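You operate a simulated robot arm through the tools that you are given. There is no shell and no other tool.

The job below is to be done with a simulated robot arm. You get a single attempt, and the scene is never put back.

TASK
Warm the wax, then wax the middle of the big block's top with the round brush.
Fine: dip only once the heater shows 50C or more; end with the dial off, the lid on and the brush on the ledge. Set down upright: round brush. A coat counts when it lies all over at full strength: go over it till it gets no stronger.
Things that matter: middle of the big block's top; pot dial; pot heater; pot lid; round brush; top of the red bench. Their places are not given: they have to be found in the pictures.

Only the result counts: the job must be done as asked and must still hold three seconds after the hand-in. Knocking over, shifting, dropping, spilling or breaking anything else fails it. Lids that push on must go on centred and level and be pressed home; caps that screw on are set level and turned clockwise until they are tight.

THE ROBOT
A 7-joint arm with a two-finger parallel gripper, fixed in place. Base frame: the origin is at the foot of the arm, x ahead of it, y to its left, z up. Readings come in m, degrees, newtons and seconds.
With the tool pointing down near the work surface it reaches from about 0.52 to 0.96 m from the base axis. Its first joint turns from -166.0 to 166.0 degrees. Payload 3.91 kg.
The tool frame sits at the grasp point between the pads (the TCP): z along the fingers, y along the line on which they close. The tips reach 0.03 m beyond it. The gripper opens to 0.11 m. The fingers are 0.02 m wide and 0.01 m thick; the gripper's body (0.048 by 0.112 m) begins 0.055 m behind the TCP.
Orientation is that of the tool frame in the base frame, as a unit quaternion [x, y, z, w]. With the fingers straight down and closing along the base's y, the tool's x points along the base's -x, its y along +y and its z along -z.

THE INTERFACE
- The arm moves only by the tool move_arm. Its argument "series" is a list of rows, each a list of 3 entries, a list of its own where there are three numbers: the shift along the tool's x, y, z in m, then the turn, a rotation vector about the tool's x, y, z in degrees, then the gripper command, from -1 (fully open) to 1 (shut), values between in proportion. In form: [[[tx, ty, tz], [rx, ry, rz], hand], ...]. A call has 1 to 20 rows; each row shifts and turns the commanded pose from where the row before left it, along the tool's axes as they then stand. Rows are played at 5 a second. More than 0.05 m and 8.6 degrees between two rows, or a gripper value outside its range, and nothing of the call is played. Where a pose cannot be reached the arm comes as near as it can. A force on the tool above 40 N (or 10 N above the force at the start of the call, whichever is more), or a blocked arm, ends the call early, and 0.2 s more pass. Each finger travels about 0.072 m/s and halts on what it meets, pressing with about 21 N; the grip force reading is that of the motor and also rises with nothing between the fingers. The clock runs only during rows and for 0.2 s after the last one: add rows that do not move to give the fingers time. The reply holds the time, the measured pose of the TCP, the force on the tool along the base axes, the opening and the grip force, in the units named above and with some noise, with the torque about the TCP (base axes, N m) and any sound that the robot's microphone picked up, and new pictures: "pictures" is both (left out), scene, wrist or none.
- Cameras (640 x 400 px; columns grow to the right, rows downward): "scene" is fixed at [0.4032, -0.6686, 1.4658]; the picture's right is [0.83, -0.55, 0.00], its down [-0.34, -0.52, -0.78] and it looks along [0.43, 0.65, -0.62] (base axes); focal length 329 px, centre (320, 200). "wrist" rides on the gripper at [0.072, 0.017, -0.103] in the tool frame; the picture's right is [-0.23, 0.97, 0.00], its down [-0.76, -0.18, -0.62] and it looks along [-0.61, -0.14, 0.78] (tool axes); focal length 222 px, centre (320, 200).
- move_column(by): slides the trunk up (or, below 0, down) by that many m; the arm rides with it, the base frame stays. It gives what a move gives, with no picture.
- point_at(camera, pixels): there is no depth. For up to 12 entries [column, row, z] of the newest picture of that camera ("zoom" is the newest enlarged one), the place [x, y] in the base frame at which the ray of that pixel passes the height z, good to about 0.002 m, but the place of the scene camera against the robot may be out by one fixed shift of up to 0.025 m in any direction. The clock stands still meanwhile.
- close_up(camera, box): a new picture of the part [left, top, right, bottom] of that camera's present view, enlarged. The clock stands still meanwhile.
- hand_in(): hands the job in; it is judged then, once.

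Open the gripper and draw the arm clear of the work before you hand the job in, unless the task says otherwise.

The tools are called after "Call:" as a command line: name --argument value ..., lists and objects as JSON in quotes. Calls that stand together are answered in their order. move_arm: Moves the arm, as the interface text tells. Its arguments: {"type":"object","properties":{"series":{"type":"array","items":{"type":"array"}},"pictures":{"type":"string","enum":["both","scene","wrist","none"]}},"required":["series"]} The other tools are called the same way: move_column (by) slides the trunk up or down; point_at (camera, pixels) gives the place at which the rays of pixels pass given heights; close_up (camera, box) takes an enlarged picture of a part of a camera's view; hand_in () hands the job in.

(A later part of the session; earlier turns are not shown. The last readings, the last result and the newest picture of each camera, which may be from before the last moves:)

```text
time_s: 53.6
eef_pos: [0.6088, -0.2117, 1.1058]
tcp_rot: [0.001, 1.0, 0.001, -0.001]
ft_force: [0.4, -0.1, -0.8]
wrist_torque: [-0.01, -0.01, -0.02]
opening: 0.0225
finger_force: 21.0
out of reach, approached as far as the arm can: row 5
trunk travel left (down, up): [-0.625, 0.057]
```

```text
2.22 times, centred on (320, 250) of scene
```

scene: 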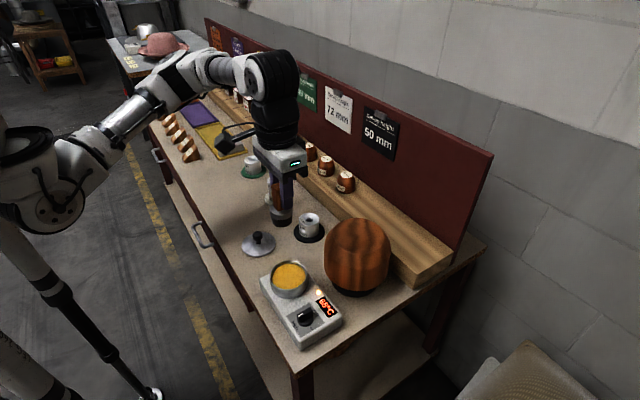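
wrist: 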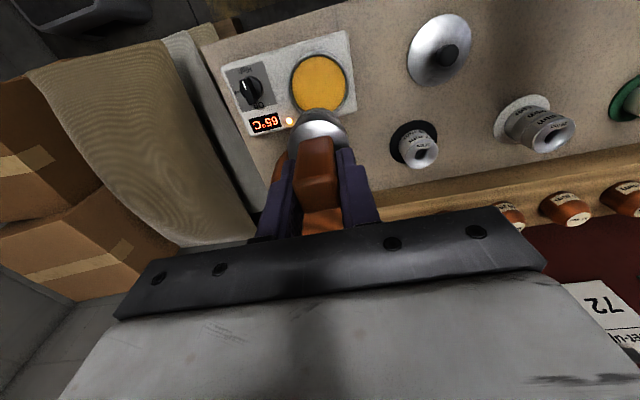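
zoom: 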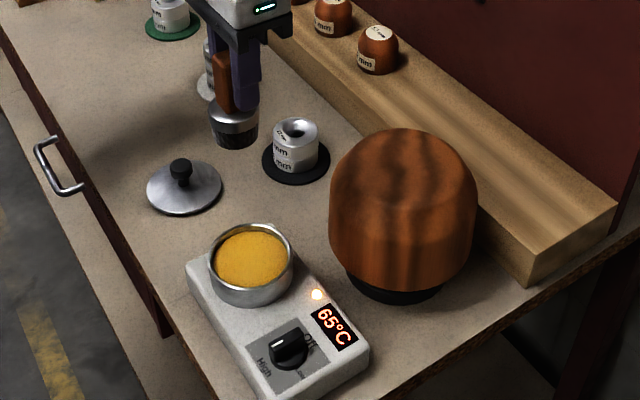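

The display reads 65°C, well above 50°C. I measure the pot's rim centre with the wrist camera (rim centre at about wrist (319,83)).

Call:
point_at --camera "wrist" --pixels '[[318.9, 82.7, 0.87], [318.9, 82.7, 0.86], [290, 88, 0.87], [348, 77, 0.87], [315, 51, 0.87], [323, 115, 0.87], [320, 84, 0.84]]'

Call:
point_at --camera "scene" --pixels '[[290, 277, 0.87], [290, 277, 0.86]]'

Call:
close_up --camera "wrist" --box '[270, 40, 370, 140]'

```text
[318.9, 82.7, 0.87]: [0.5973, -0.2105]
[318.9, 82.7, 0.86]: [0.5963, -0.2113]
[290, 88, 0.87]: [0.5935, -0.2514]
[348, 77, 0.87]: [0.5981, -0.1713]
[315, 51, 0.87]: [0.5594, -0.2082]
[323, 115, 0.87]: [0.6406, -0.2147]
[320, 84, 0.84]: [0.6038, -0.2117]
```

```text
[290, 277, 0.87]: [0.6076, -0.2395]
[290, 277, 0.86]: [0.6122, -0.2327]
```

```text
4.00 times, centred on (320, 90) of wrist
```

zoom: 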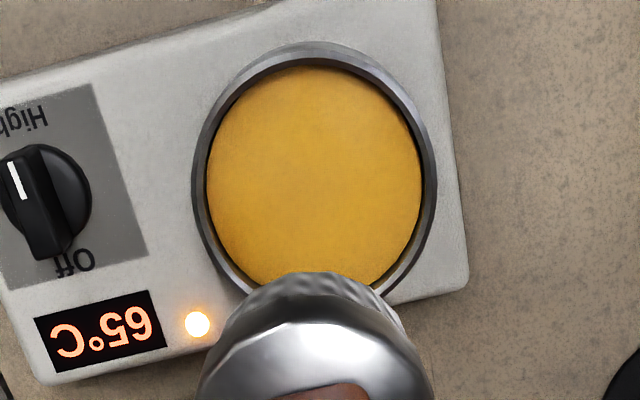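

The wrist views give the pot centre at roughly (0.602–0.61,-0.212). I lower until the brush is a few cm above the rim and then judge its centring directly in both pictures.

Call:
move_arm --series '[[[0.001, -0.001, 0.04], [0, 0, 0], 1], [[0, 0, 0.04], [0, 0, 0], 1], [[0, 0, 0.04], [0, 0, 0], 1], [[0, 0, 0], [0, 0, 0], 1]]'

Call:
close_up --camera "wrist" --box '[220, 60, 420, 220]'

Call:
close_up --camera "scene" --box '[240, 220, 350, 330]'

```text
time_s: 54.6
eef_pos: [0.6091, -0.2122, 0.9869]
tcp_rot: [0.001, 1.0, 0.002, -0.001]
ft_force: [-0.3, -0.2, -0.5]
wrist_torque: [0.02, 0.01, -0.01]
opening: 0.0223
finger_force: 20.6
trunk travel left (down, up): [-0.625, 0.057]
```

scene: 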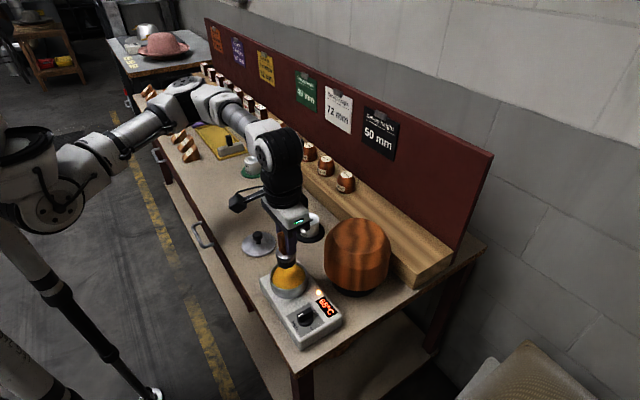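
wrist: 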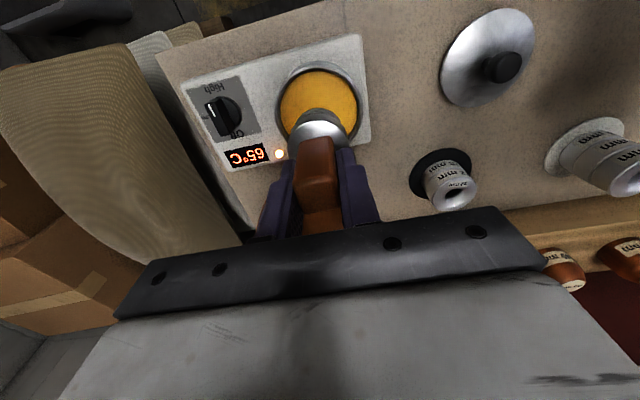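

```text
2.50 times, centred on (320, 140) of wrist
```

zoom: 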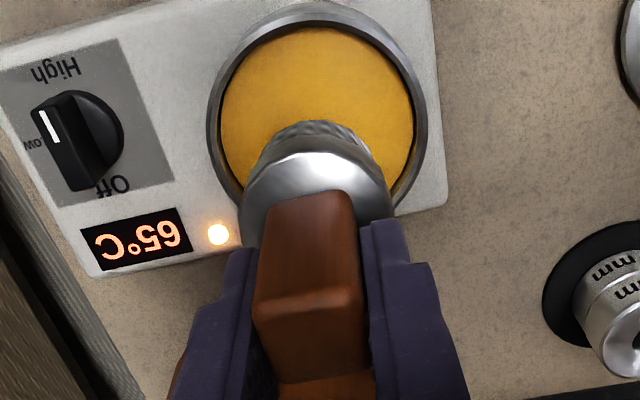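

```text
3.64 times, centred on (295, 275) of scene
```

zoom: 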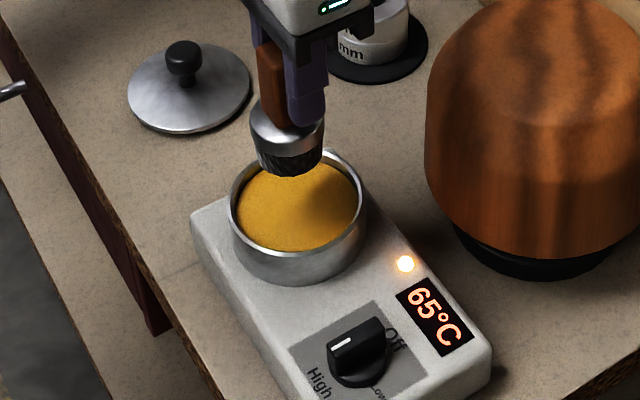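

The brush is about centred over the pot in the wrist view (rim centre (319,108)) and the scene view. The display shows 65°C, so I lower the brush 45 mm toward the wax in steps and look.

Call:
move_arm --series '[[[0.001, 0, 0.02], [0, 0, 0], 1], [[0, 0, 0.015], [0, 0, 0], 1], [[0, 0, 0.01], [0, 0, 0], 1], [[0, 0, 0], [0, 0, 0], 1]]'

Call:
close_up --camera "wrist" --box '[220, 60, 420, 220]'

Call:
close_up --camera "scene" --box '[240, 220, 350, 330]'

```text
time_s: 55.6
eef_pos: [0.6065, -0.2138, 0.9425]
tcp_rot: [0.001, 1.0, 0.002, -0.001]
ft_force: [0.0, 0.3, -1.5]
wrist_torque: [0.02, 0.01, 0.0]
opening: 0.0221
finger_force: 21.3
trunk travel left (down, up): [-0.625, 0.057]
```

scene: 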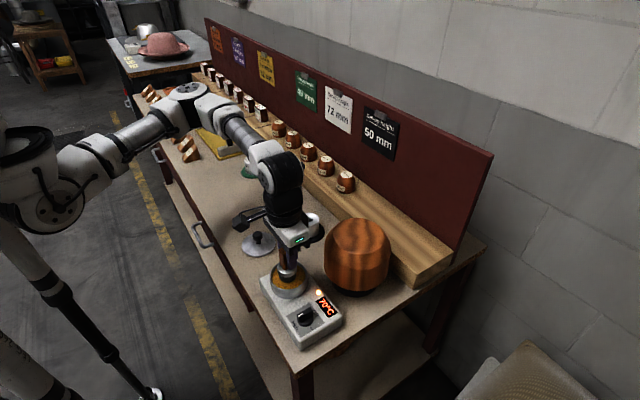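
wrist: 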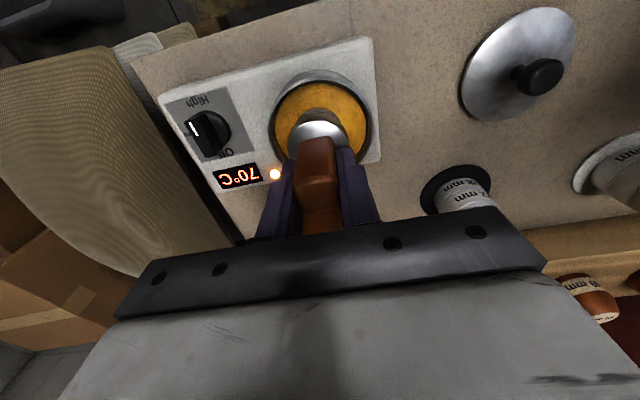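

```text
2.50 times, centred on (320, 140) of wrist
```

zoom: 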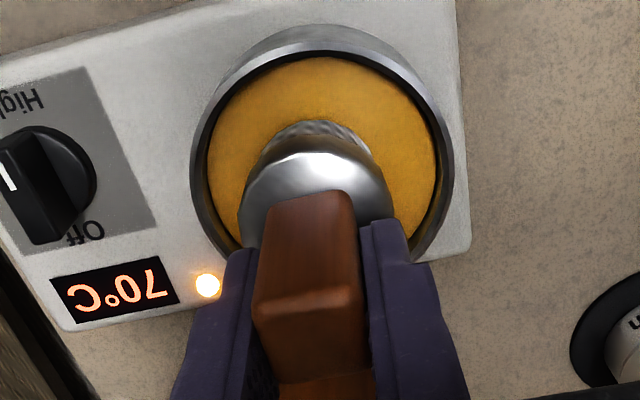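

```text
3.64 times, centred on (295, 275) of scene
```

zoom: 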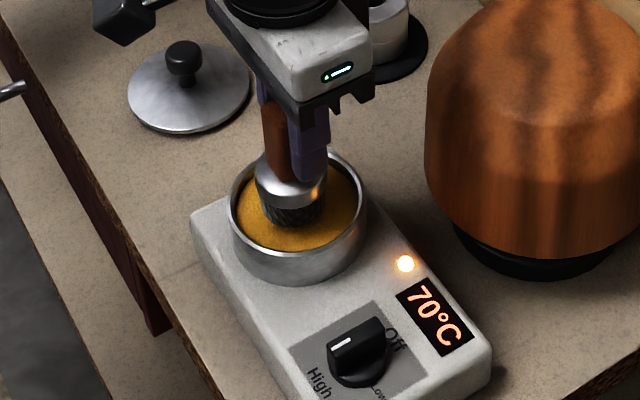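

The display shows 70°C. I take tighter close-ups to judge the brush's centring in the pot and its height over the wax.

Call:
close_up --camera "scene" --box '[260, 245, 320, 305]'

Call:
close_up --camera "wrist" --box '[260, 60, 380, 180]'

```text
6.67 times, centred on (290, 275) of scene
```

zoom: 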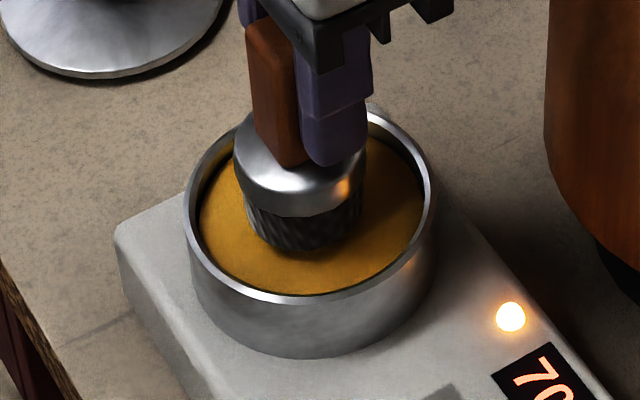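

```text
3.33 times, centred on (320, 120) of wrist
```

zoom: 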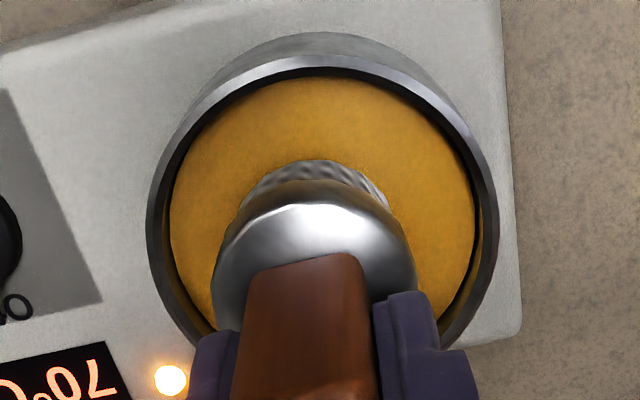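

The brush is centred in the pot within about 3 mm in both views (brush bottom centre (303,205) vs rim centre (311,205) in the scene zoom). I lower it 12 mm into the wax and look.

Call:
move_arm --series '[[[0, 0.001, 0.006], [0, 0, 0], 1], [[0, 0, 0.006], [0, 0, 0], 1], [[0, 0, 0], [0, 0, 0], 1], [[0, 0, 0], [0, 0, 0], 1]]'

Call:
close_up --camera "scene" --box '[260, 245, 340, 315]'

Call:
close_up --camera "wrist" --box '[260, 60, 380, 180]'

```text
time_s: 56.6
eef_pos: [0.6082, -0.213, 0.9298]
tcp_rot: [0.0, 1.0, 0.0, 0.0]
ft_force: [2.4, 3.7, 16.4]
wrist_torque: [0.11, -0.12, -0.03]
opening: 0.0225
finger_force: 21.2
trunk travel left (down, up): [-0.625, 0.057]
```

scene: 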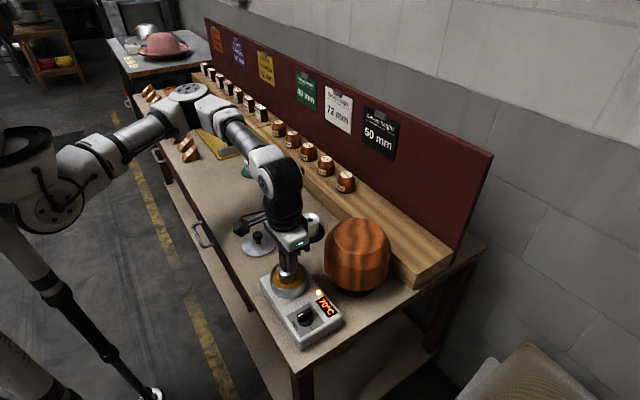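
wrist: 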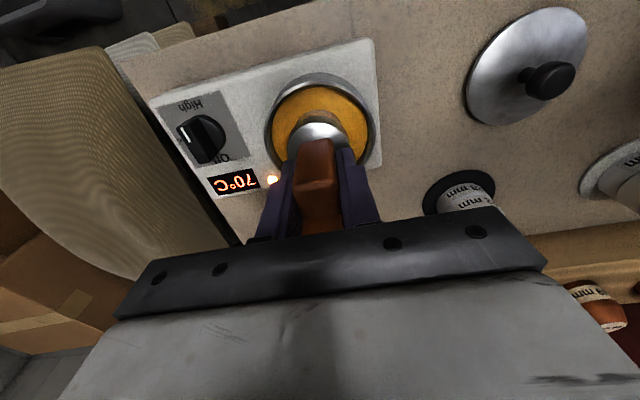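

```text
5.71 times, centred on (300, 280) of scene
```

zoom: 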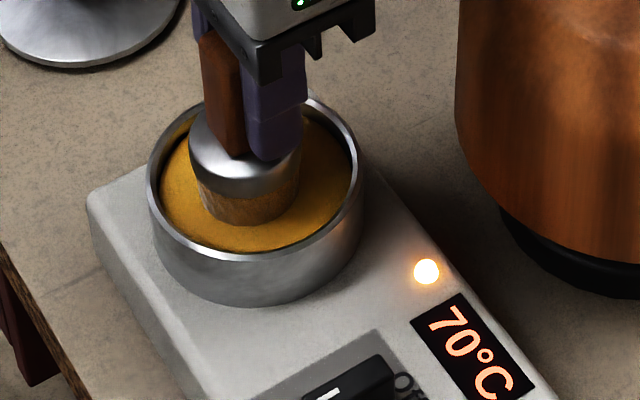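

```text
3.33 times, centred on (320, 120) of wrist
```

zoom: 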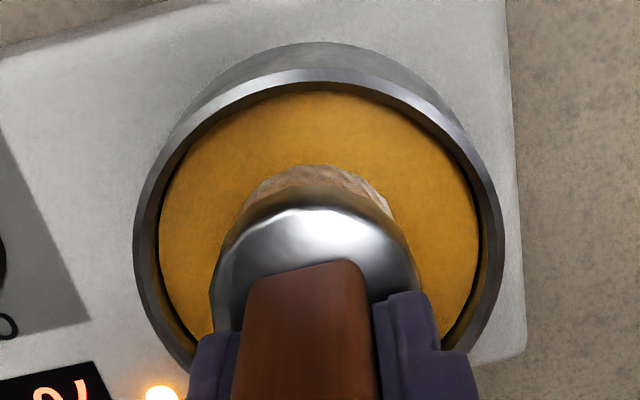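

The bristles have taken on the wax colour (scene zoom (250,200)), with 16 N upward force, so the brush is loaded at 70°C. I raise it and move so that the wrist camera sees the block's top.

Call:
move_arm --series '[[[0, 0, -0.01], [0, 0, 0], 1], [[0, 0, -0.03], [0, 0, 0], 1], [[0, 0, -0.045], [0, 0, 0], 1], [[0, 0, -0.045], [0, 0, 0], 1], [[0, 0, -0.045], [0, 0, 0], 1], [[-0.02, -0.015, 0], [0, 0, 0], 1], [[-0.02, -0.015, 0], [0, 0, 0], 1], [[0, 0, 0], [0, 0, 0], 1]]'

Call:
close_up --camera "wrist" --box '[160, 40, 440, 220]'

Call:
close_up --camera "scene" --box '[240, 160, 400, 340]'

```text
time_s: 58.4
eef_pos: [0.6458, -0.2427, 1.1059]
tcp_rot: [-0.001, 1.0, 0.001, -0.002]
ft_force: [1.0, -0.3, -0.6]
wrist_torque: [0.02, -0.02, 0.0]
opening: 0.0225
finger_force: 21.5
trunk travel left (down, up): [-0.625, 0.057]
```

scene: 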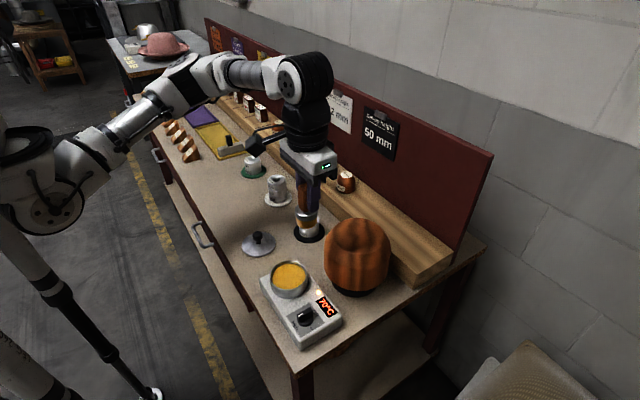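
wrist: 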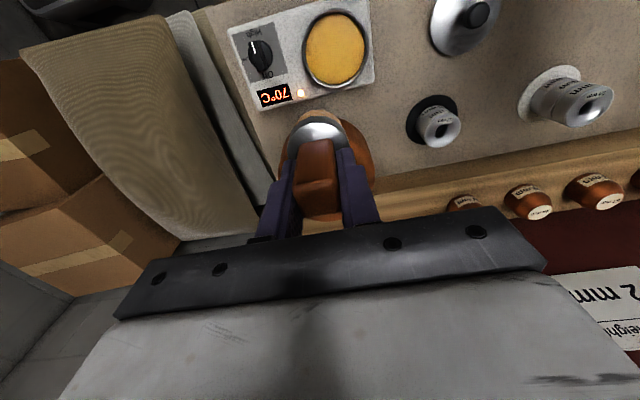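

```text
2.22 times, centred on (300, 130) of wrist
```

zoom: 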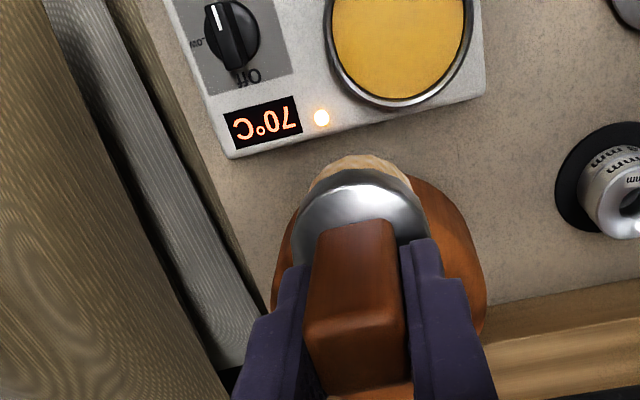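

```text
2.22 times, centred on (320, 250) of scene
```

zoom: 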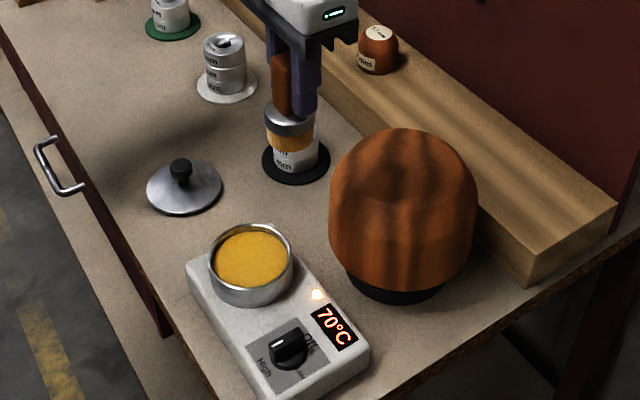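

The brush hides the block in this view, so I sidestep to y≈-0.12 to see the block top beside the brush.

Call:
move_arm --series '[[[-0.01, 0.045, 0], [0, 0, 0], 1], [[-0.01, 0.045, 0], [0, 0, 0], 1], [[0, 0.04, 0], [0, 0, 0], 1], [[0, 0, 0], [0, 0, 0], 1]]' --pictures "wrist"

Call:
close_up --camera "wrist" --box '[130, 80, 330, 240]'

Call:
close_up --camera "scene" --box '[310, 200, 410, 310]'

```text
time_s: 59.4
eef_pos: [0.6672, -0.1121, 1.1052]
tcp_rot: [0.001, 1.0, 0.0, -0.001]
ft_force: [-0.2, -0.3, -0.6]
wrist_torque: [0.02, 0.02, 0.0]
opening: 0.0226
finger_force: 20.6
trunk travel left (down, up): [-0.625, 0.057]
```

wrist: 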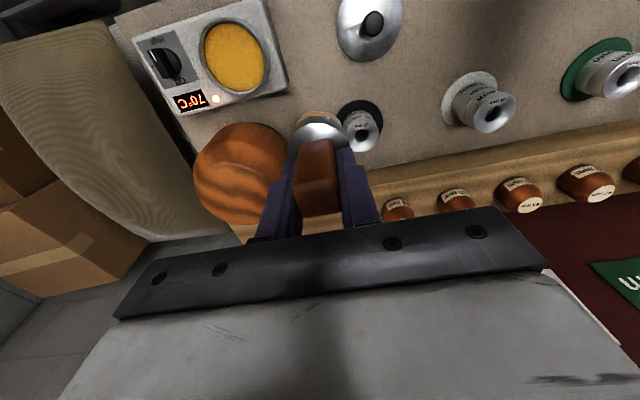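

```text
2.50 times, centred on (230, 160) of wrist
```

zoom: 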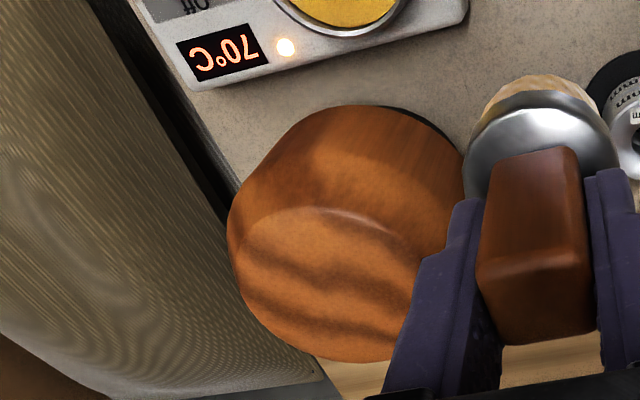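

```text
3.64 times, centred on (360, 255) of scene
```

zoom: 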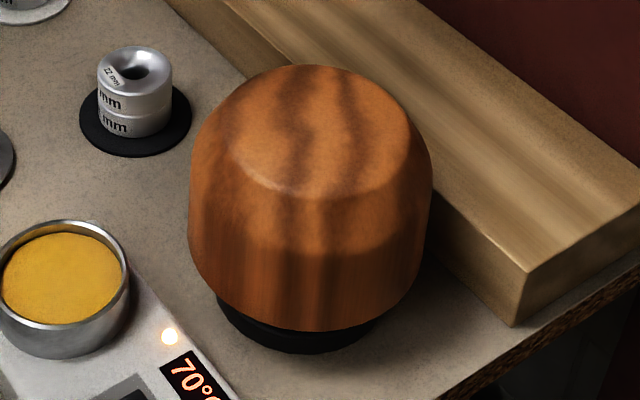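

Combining wrist (234,195) and scene (359,236) rays (scene shift ≈ +0.023 m in y from the lamp and pot) gives the block's top centre at about (0.760,-0.262,0.95). I move the brush over it and lower part of the way.

Call:
move_arm --series '[[[-0.0235, -0.0375, 0], [0, 0, 0], 1], [[-0.0235, -0.0375, 0], [0, 0, 0], 1], [[-0.0235, -0.0375, 0], [0, 0, 0], 1], [[-0.0235, -0.0375, 0], [0, 0, 0], 1], [[0, 0, 0.03], [0, 0, 0], 1], [[0, 0, 0.02], [0, 0, 0], 1], [[0, 0, 0], [0, 0, 0], 1]]'

Call:
close_up --camera "scene" --box '[300, 170, 420, 310]'

Call:
close_up --camera "wrist" --box '[220, 60, 420, 220]'

```text
time_s: 61.0
eef_pos: [0.7608, -0.2638, 1.0545]
tcp_rot: [0.0, 1.0, 0.002, -0.001]
ft_force: [0.1, 0.7, -0.7]
wrist_torque: [-0.01, -0.02, 0.02]
opening: 0.0223
finger_force: 20.9
trunk travel left (down, up): [-0.625, 0.057]
```

scene: 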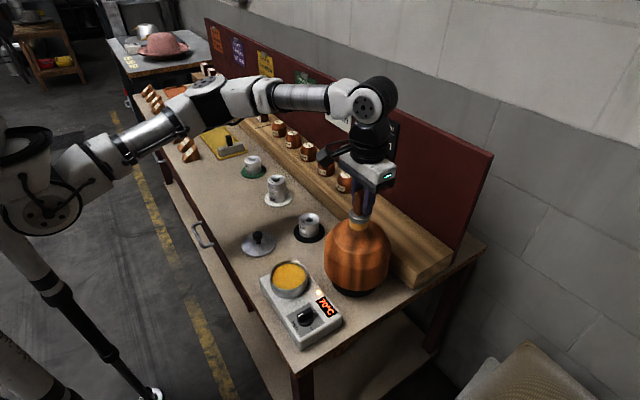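
wrist: 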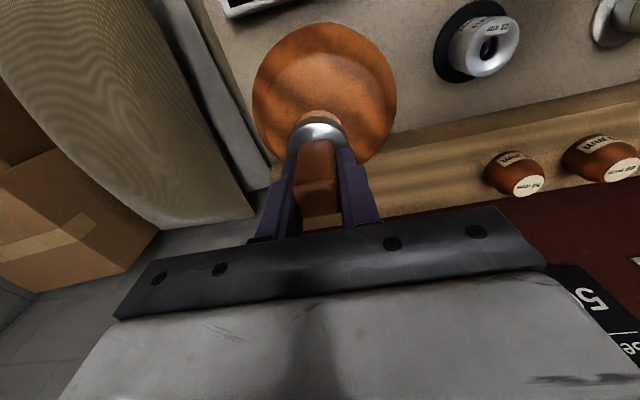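

```text
2.86 times, centred on (360, 240) of scene
```

zoom: 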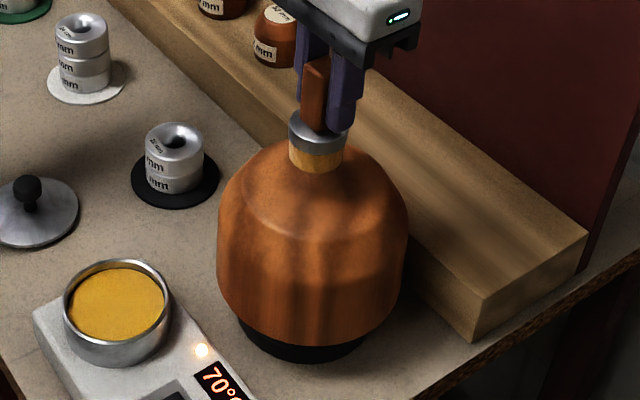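

```text
2.50 times, centred on (320, 140) of wrist
```

zoom: 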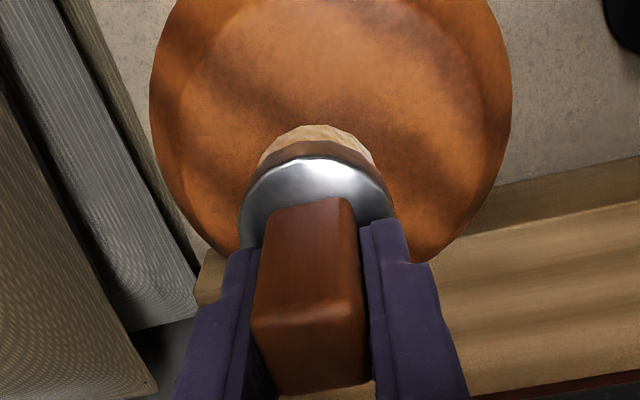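

The brush hangs above the block's top. I lower it another 2 cm and then check the centring in both pictures.

Call:
move_arm --series '[[[0, 0.002, 0.01], [0, 0, 0], 1], [[0, 0, 0.01], [0, 0, 0], 1], [[0, 0, 0], [0, 0, 0], 1]]'

Call:
close_up --camera "scene" --box '[310, 190, 410, 290]'

Call:
close_up --camera "wrist" --box '[220, 20, 420, 200]'

```text
time_s: 61.8
eef_pos: [0.7616, -0.2612, 1.0345]
tcp_rot: [0.001, 1.0, 0.001, -0.001]
ft_force: [-0.2, -0.2, -0.9]
wrist_torque: [0.0, 0.03, -0.03]
opening: 0.0227
finger_force: 21.2
trunk travel left (down, up): [-0.625, 0.057]
```

scene: 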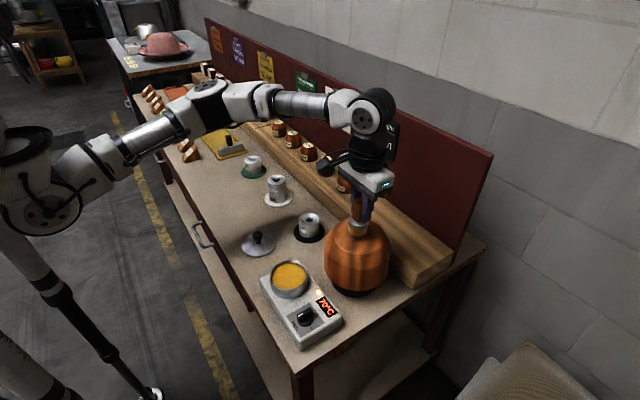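
wrist: 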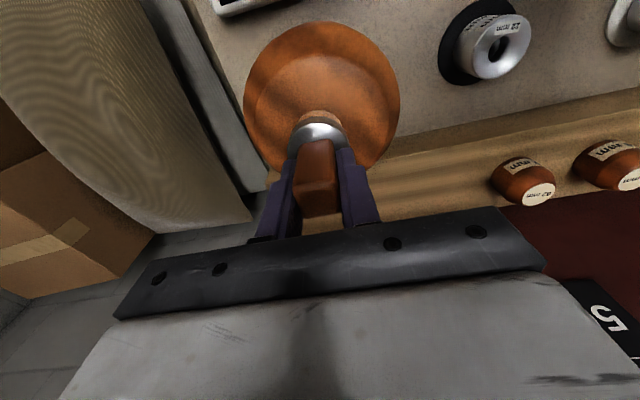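

```text
4.00 times, centred on (360, 240) of scene
```

zoom: 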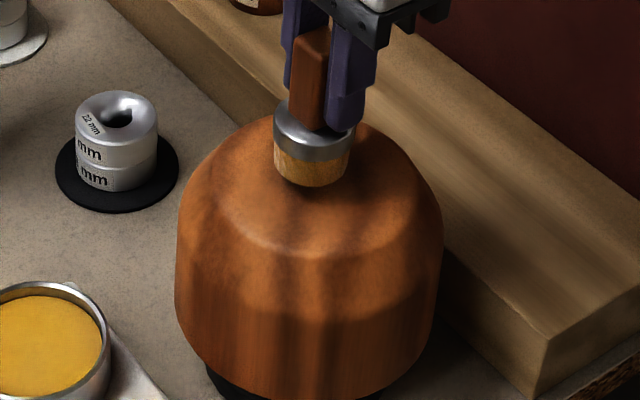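

```text
2.22 times, centred on (320, 110) of wrist
```

zoom: 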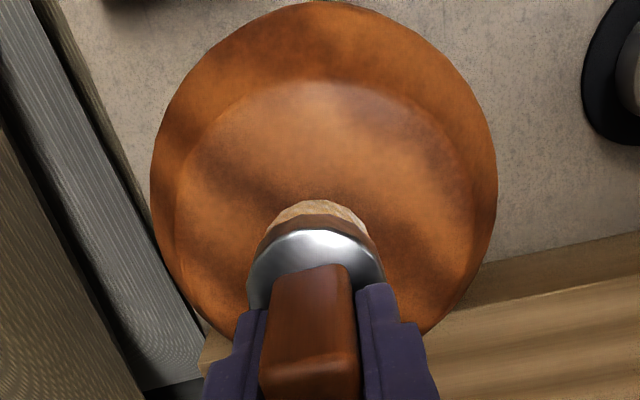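

Both views put the brush within about 4 mm of the top's centre, about 18 mm above it. I correct toward (0.758,-0.258) and lower to contact in small steps.

Call:
move_arm --series '[[[0.003, 0.003, 0.008], [0, 0, 0], 1], [[0, 0, 0.004], [0, 0, 0], 1], [[0, 0, 0.002], [0, 0, 0], 1], [[0, 0, 0.002], [0, 0, 0], 1], [[0, 0, 0], [0, 0, 0], 1]]' --pictures "scene"

Call:
close_up --camera "scene" --box '[310, 190, 410, 290]'

```text
time_s: 63.0
eef_pos: [0.759, -0.2602, 1.0189]
tcp_rot: [0.001, 1.0, 0.0, -0.001]
ft_force: [2.2, 1.5, 8.1]
wrist_torque: [0.1, -0.15, -0.01]
opening: 0.0225
finger_force: 21.0
trunk travel left (down, up): [-0.625, 0.057]
```

scene: 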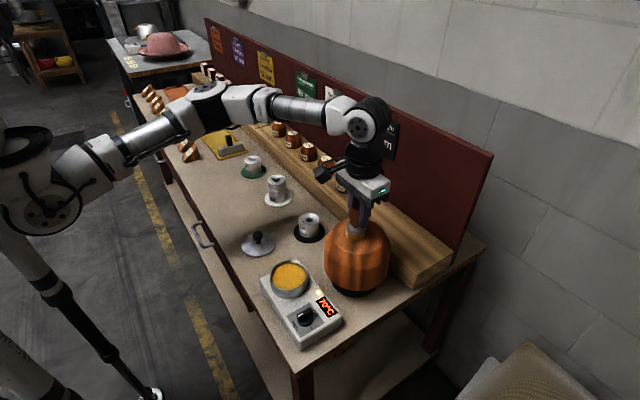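

```text
4.00 times, centred on (360, 240) of scene
```

zoom: 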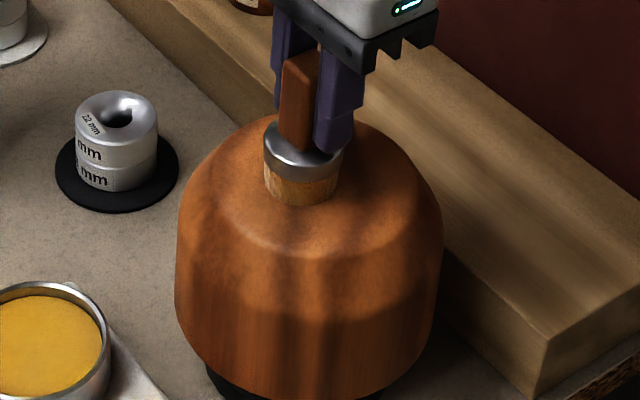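

Contact is made (8 N up). In the scene zoom the brush (302,178) sits slightly left of the top's centre (≈318,184), so I first brush in a small spiral around (0.764,-0.261) while keeping this height.

Call:
move_arm --series '[[[-0.005, -0.001, 0], [0, 0, 0], 1], [[-0.01, 0, 0], [0, 0, 0], 1], [[0, 0.01, 0], [0, 0, 0], 1], [[0.01, 0, 0], [0, 0, 0], 1], [[0.01, 0, 0], [0, 0, 0], 1], [[0, -0.01, 0], [0, 0, 0], 1], [[0, -0.01, 0], [0, 0, 0], 1], [[-0.01, 0, 0], [0, 0, 0], 1], [[-0.01, 0, 0], [0, 0, 0], 1], [[-0.01, 0, 0], [0, 0, 0], 1], [[0, 0.01, 0], [0, 0, 0], 1], [[0, 0.01, 0], [0, 0, 0], 1], [[0.01, 0.01, 0], [0, 0, 0], 1], [[0.01, 0, 0], [0, 0, 0], 1], [[0.01, 0, 0], [0, 0, 0], 1], [[0.01, -0.01, 0], [0, 0, 0], 1], [[0, -0.01, 0], [0, 0, 0], 1], [[0, -0.01, 0], [0, 0, 0], 1], [[-0.01, -0.01, 0], [0, 0, 0], 1], [[-0.01, 0, 0], [0, 0, 0], 1]]'

Call:
close_up --camera "scene" --box '[310, 190, 410, 290]'

Call:
close_up --camera "wrist" --box '[220, 20, 420, 200]'

```text
time_s: 67.2
eef_pos: [0.7627, -0.2798, 1.0179]
tcp_rot: [0.0, 1.0, 0.0, -0.002]
ft_force: [-3.2, -0.3, 4.4]
wrist_torque: [-0.05, 0.24, 0.01]
opening: 0.0223
finger_force: 21.3
trunk travel left (down, up): [-0.625, 0.057]
```

scene: 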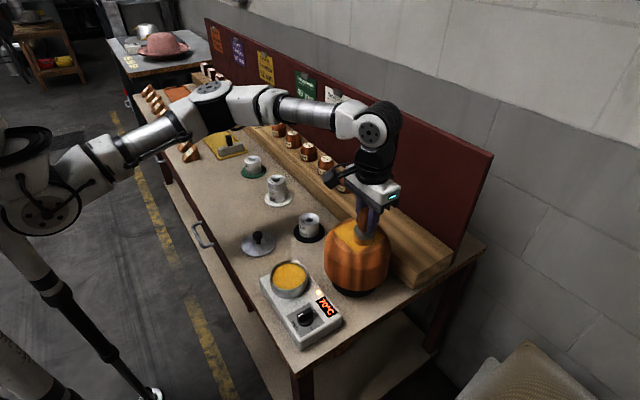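
wrist: 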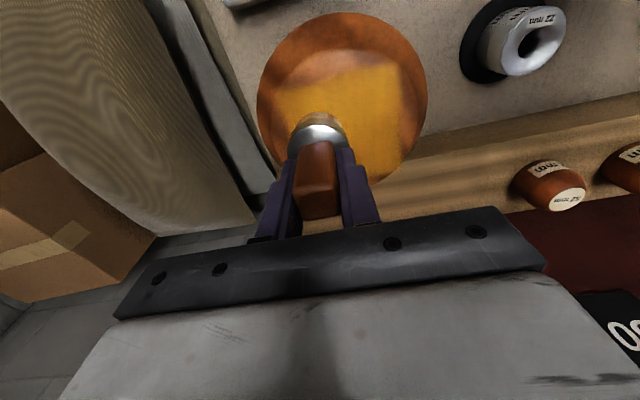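

```text
4.00 times, centred on (360, 240) of scene
```

zoom: 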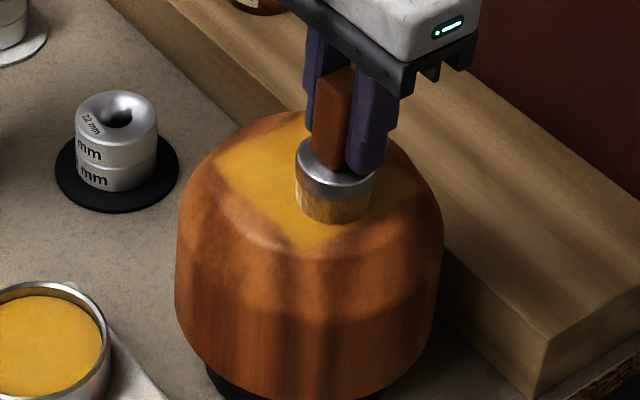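

```text
2.22 times, centred on (320, 110) of wrist
```

zoom: 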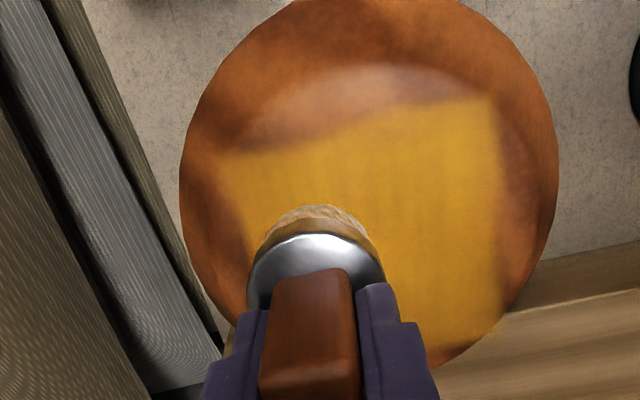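

A yellow coat with straight edges has appeared around wrist (345,150). I lift the brush and step aside to view the whole patch.

Call:
move_arm --series '[[[0, 0, -0.02], [0, 0, 0], 1], [[0, 0, -0.04], [0, 0, 0], 1], [[0, 0.045, -0.02], [0, 0, 0], 1], [[0.02, 0.04, 0], [0, 0, 0], 1], [[0.03, 0.04, 0], [0, 0, 0], 1], [[0.03, 0.03, 0], [0, 0, 0], 1], [[0, 0, 0], [0, 0, 0], 1]]'

Call:
close_up --camera "scene" --box '[310, 190, 410, 290]'

Call:
close_up --camera "wrist" --box '[130, 80, 330, 240]'

```text
time_s: 68.8
eef_pos: [0.6827, -0.125, 1.0968]
tcp_rot: [0.001, 1.0, 0.001, -0.001]
ft_force: [-0.2, 0.3, -0.9]
wrist_torque: [-0.01, 0.05, -0.01]
opening: 0.0222
finger_force: 20.3
trunk travel left (down, up): [-0.625, 0.057]
```

scene: 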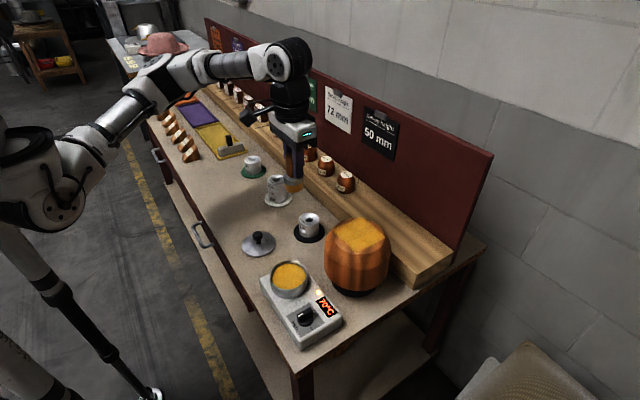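
wrist: 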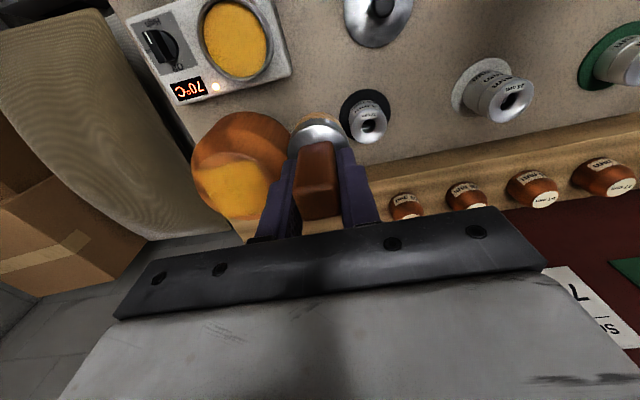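

```text
4.00 times, centred on (360, 240) of scene
```

zoom: 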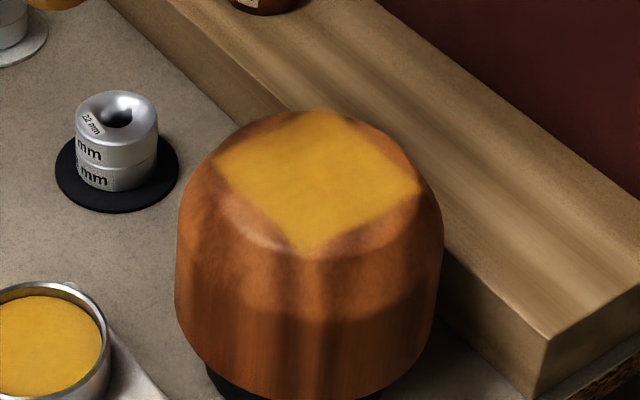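

```text
2.50 times, centred on (230, 160) of wrist
```

zoom: 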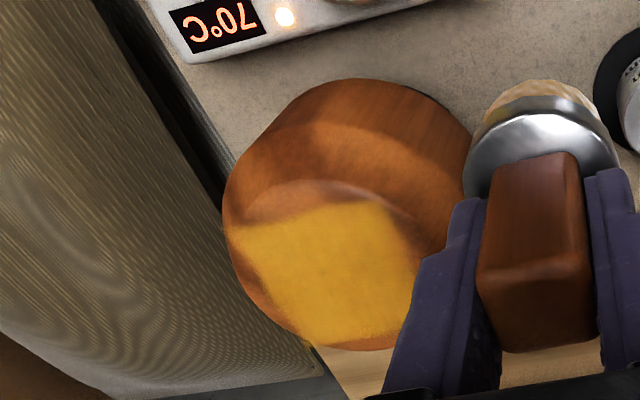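

The coat is a square patch in the middle of the top (scene zoom corners (215,160),(322,110),(420,190),(302,255)), centre ≈ (0.764,-0.258). I go back for a second, denser pass: first to its near-right corner and down to contact.

Call:
move_arm --series '[[[-0.0136, -0.0405, 0], [0, 0, 0], 1], [[-0.0136, -0.0405, 0], [0, 0, 0], 1], [[-0.0136, -0.0405, 0], [0, 0, 0], 1], [[-0.0136, -0.0405, 0.01], [0, 0, 0], 1], [[0, 0, 0.04], [0, 0, 0], 1], [[0, 0, 0.02], [0, 0, 0], 1], [[0, 0, 0.006], [0, 0, 0], 1], [[0, 0, 0.002], [0, 0, 0], 1], [[0, 0, 0], [0, 0, 0], 1]]' --pictures "none"

```text
time_s: 70.8
eef_pos: [0.7371, -0.2875, 1.019]
tcp_rot: [0.0, 1.0, 0.001, -0.001]
ft_force: [0.4, 0.1, -0.7]
wrist_torque: [0.01, 0.01, 0.03]
opening: 0.0224
finger_force: 20.8
trunk travel left (down, up): [-0.625, 0.057]
```

No contact yet at z=1.019, so I go down 1 mm at a time.

Call:
move_arm --series '[[[0, 0, 0.001], [0, 0, 0], 1], [[0, 0, 0.001], [0, 0, 0], 1], [[0, 0, 0.001], [0, 0, 0], 1], [[0, 0, 0], [0, 0, 0], 1]]' --pictures "scene"

Call:
close_up --camera "scene" --box '[310, 190, 410, 290]'

```text
time_s: 71.8
eef_pos: [0.7358, -0.2881, 1.0173]
tcp_rot: [0.001, 1.0, 0.0, 0.001]
ft_force: [2.6, -3.2, 9.7]
wrist_torque: [-0.07, 0.04, 0.0]
opening: 0.0226
finger_force: 20.9
trunk travel left (down, up): [-0.625, 0.057]
```

scene: 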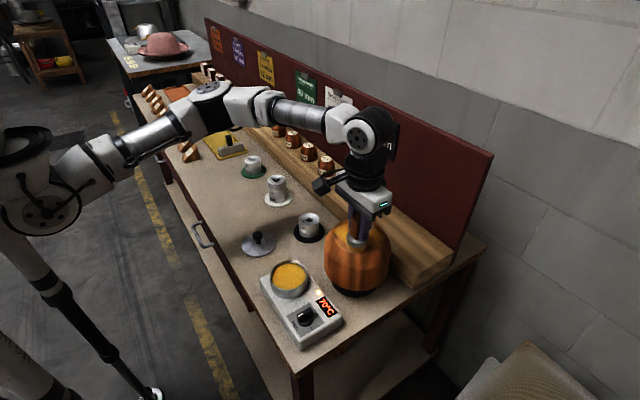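

```text
4.00 times, centred on (360, 240) of scene
```

zoom: 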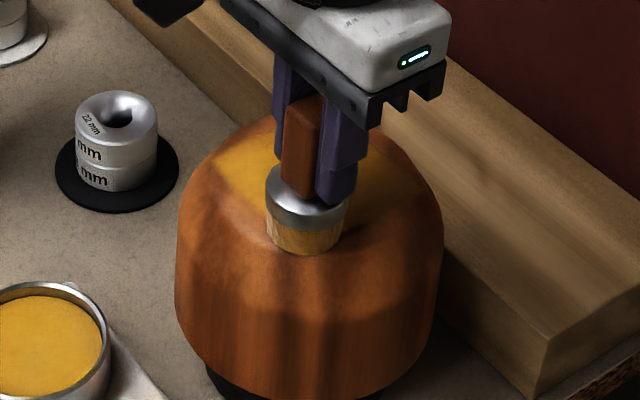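

Contact again (9.7 N) at the near corner of the patch. I brush a raster of five strokes over the patch.

Call:
move_arm --series '[[[-0.018, 0, 0], [0, 0, 0], 1], [[-0.018, 0, 0], [0, 0, 0], 1], [[-0.018, 0, 0], [0, 0, 0], 1], [[0, 0.0135, 0], [0, 0, 0], 1], [[0.018, 0, 0], [0, 0, 0], 1], [[0.018, 0, 0], [0, 0, 0], 1], [[0.018, 0, 0], [0, 0, 0], 1], [[0, 0.0135, 0], [0, 0, 0], 1], [[-0.018, 0, 0], [0, 0, 0], 1], [[-0.018, 0, 0], [0, 0, 0], 1], [[-0.018, 0, 0], [0, 0, 0], 1], [[0, 0.0135, 0], [0, 0, 0], 1], [[0.018, 0, 0], [0, 0, 0], 1], [[0.018, 0, 0], [0, 0, 0], 1], [[0.018, 0, 0], [0, 0, 0], 1], [[0, 0.0135, 0], [0, 0, 0], 1], [[-0.018, 0, 0], [0, 0, 0], 1], [[-0.018, 0, 0], [0, 0, 0], 1], [[-0.018, 0, 0], [0, 0, 0], 1]]' --pictures "scene"

Call:
close_up --camera "scene" --box '[310, 190, 410, 290]'

```text
time_s: 75.8
eef_pos: [0.7896, -0.2315, 1.0172]
tcp_rot: [0.002, 1.0, 0.001, -0.001]
ft_force: [-2.5, 0.0, 7.9]
wrist_torque: [-0.02, 0.27, 0.01]
opening: 0.0226
finger_force: 21.3
trunk travel left (down, up): [-0.625, 0.057]
```

scene: 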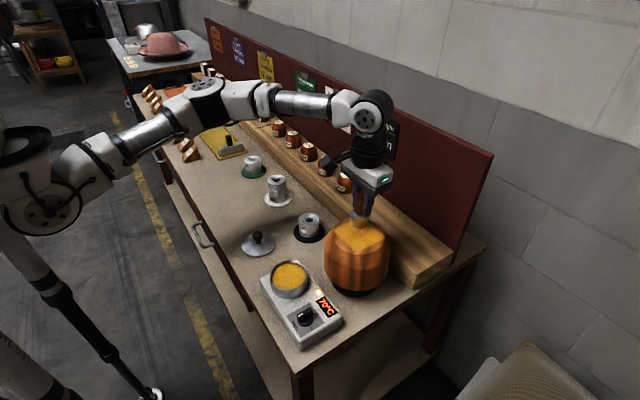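

```text
4.00 times, centred on (360, 240) of scene
```

zoom: 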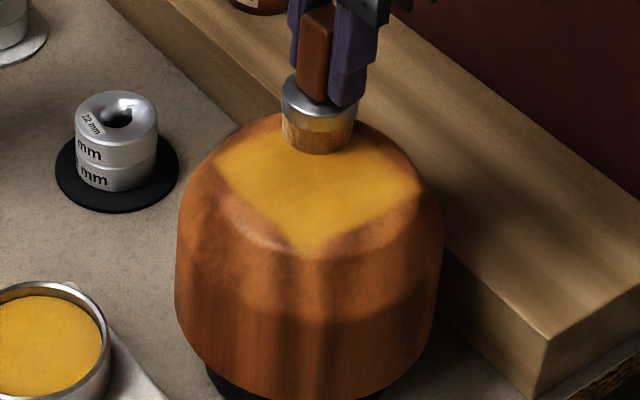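

The patch keeps its borders and looks even. I do one more raster crosswise (strokes along y) to bring it to full strength everywhere.

Call:
move_arm --series '[[[-0.003, 0.003, 0], [0, 0, 0], 1], [[0, -0.02, 0], [0, 0, 0], 1], [[0, -0.02, 0], [0, 0, 0], 1], [[0, -0.02, 0], [0, 0, 0], 1], [[0.0145, 0, 0], [0, 0, 0], 1], [[0, 0.02, 0], [0, 0, 0], 1], [[0, 0.02, 0], [0, 0, 0], 1], [[0, 0.02, 0], [0, 0, 0], 1], [[0.0145, 0, 0], [0, 0, 0], 1], [[0, -0.02, 0], [0, 0, 0], 1], [[0, -0.02, 0], [0, 0, 0], 1], [[0, -0.02, 0], [0, 0, 0], 1], [[0.0145, 0, 0], [0, 0, 0], 1], [[0, 0.02, 0], [0, 0, 0], 1], [[0, 0.02, 0], [0, 0, 0], 1], [[0, 0.02, 0], [0, 0, 0], 1], [[0.0145, 0, 0], [0, 0, 0], 1], [[0, -0.02, 0], [0, 0, 0], 1], [[0, -0.02, 0], [0, 0, 0], 1], [[0, -0.02, 0], [0, 0, 0], 1]]' --pictures "none"

Call:
move_arm --series '[[[0, 0, -0.02], [0, 0, 0], 1], [[0, 0, -0.04], [0, 0, 0], 1], [[0, 0.045, -0.02], [0, 0, 0], 1], [[0.02, 0.045, 0], [0, 0, 0], 1], [[0.03, 0.04, 0], [0, 0, 0], 1], [[0.01, 0.04, 0], [0, 0, 0], 1], [[0, 0, 0], [0, 0, 0], 1]]'

Call:
close_up --camera "scene" --box '[310, 190, 410, 290]'

Call:
close_up --camera "wrist" --box '[130, 80, 330, 240]'

```text
time_s: 80.0
eef_pos: [0.7334, -0.2898, 1.0167]
tcp_rot: [0.0, 1.0, 0.0, 0.0]
ft_force: [-0.4, 4.6, 14.9]
wrist_torque: [0.3, 0.11, -0.02]
opening: 0.0222
finger_force: 21.3
trunk travel left (down, up): [-0.625, 0.057]
```

```text
time_s: 81.6
eef_pos: [0.6735, -0.1195, 1.0972]
tcp_rot: [0.0, 1.0, 0.001, -0.001]
ft_force: [-0.4, -0.3, -0.6]
wrist_torque: [0.01, -0.01, -0.02]
opening: 0.0226
finger_force: 21.4
trunk travel left (down, up): [-0.625, 0.057]
```

scene: 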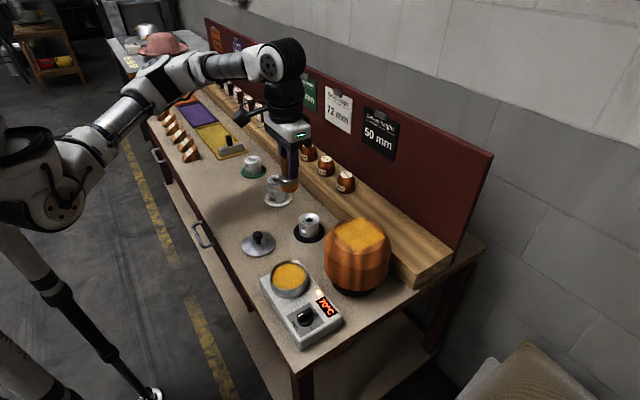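
wrist: 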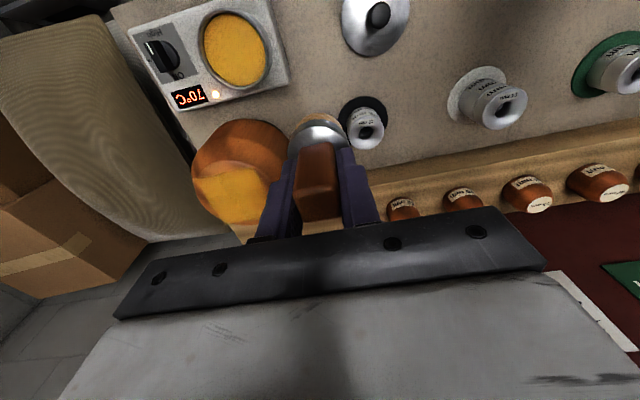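

```text
4.00 times, centred on (360, 240) of scene
```

zoom: 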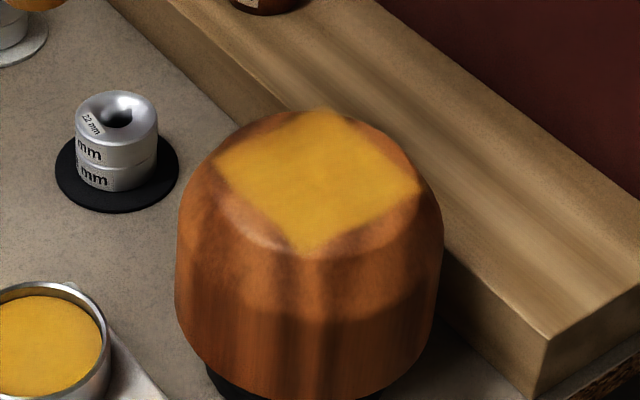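

```text
2.50 times, centred on (230, 160) of wrist
```

zoom: 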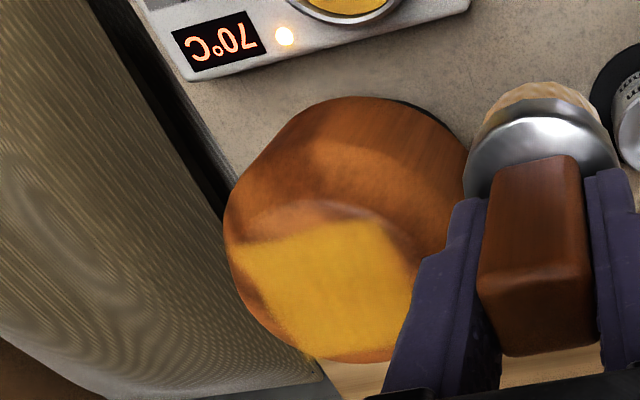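

The patch looks even; I zoom in on it closely to check for weak or uncoated spots.

Call:
close_up --camera "scene" --box '[335, 215, 385, 255]'

Call:
close_up --camera "wrist" --box '[190, 150, 290, 230]'

```text
10.00 times, centred on (360, 235) of scene
```

zoom: 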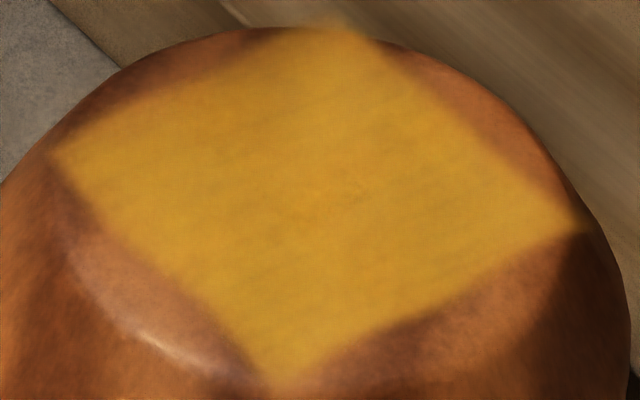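

```text
5.00 times, centred on (240, 190) of wrist
```

zoom: 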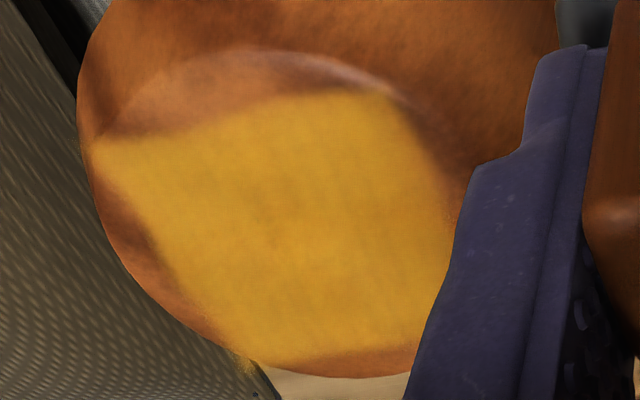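

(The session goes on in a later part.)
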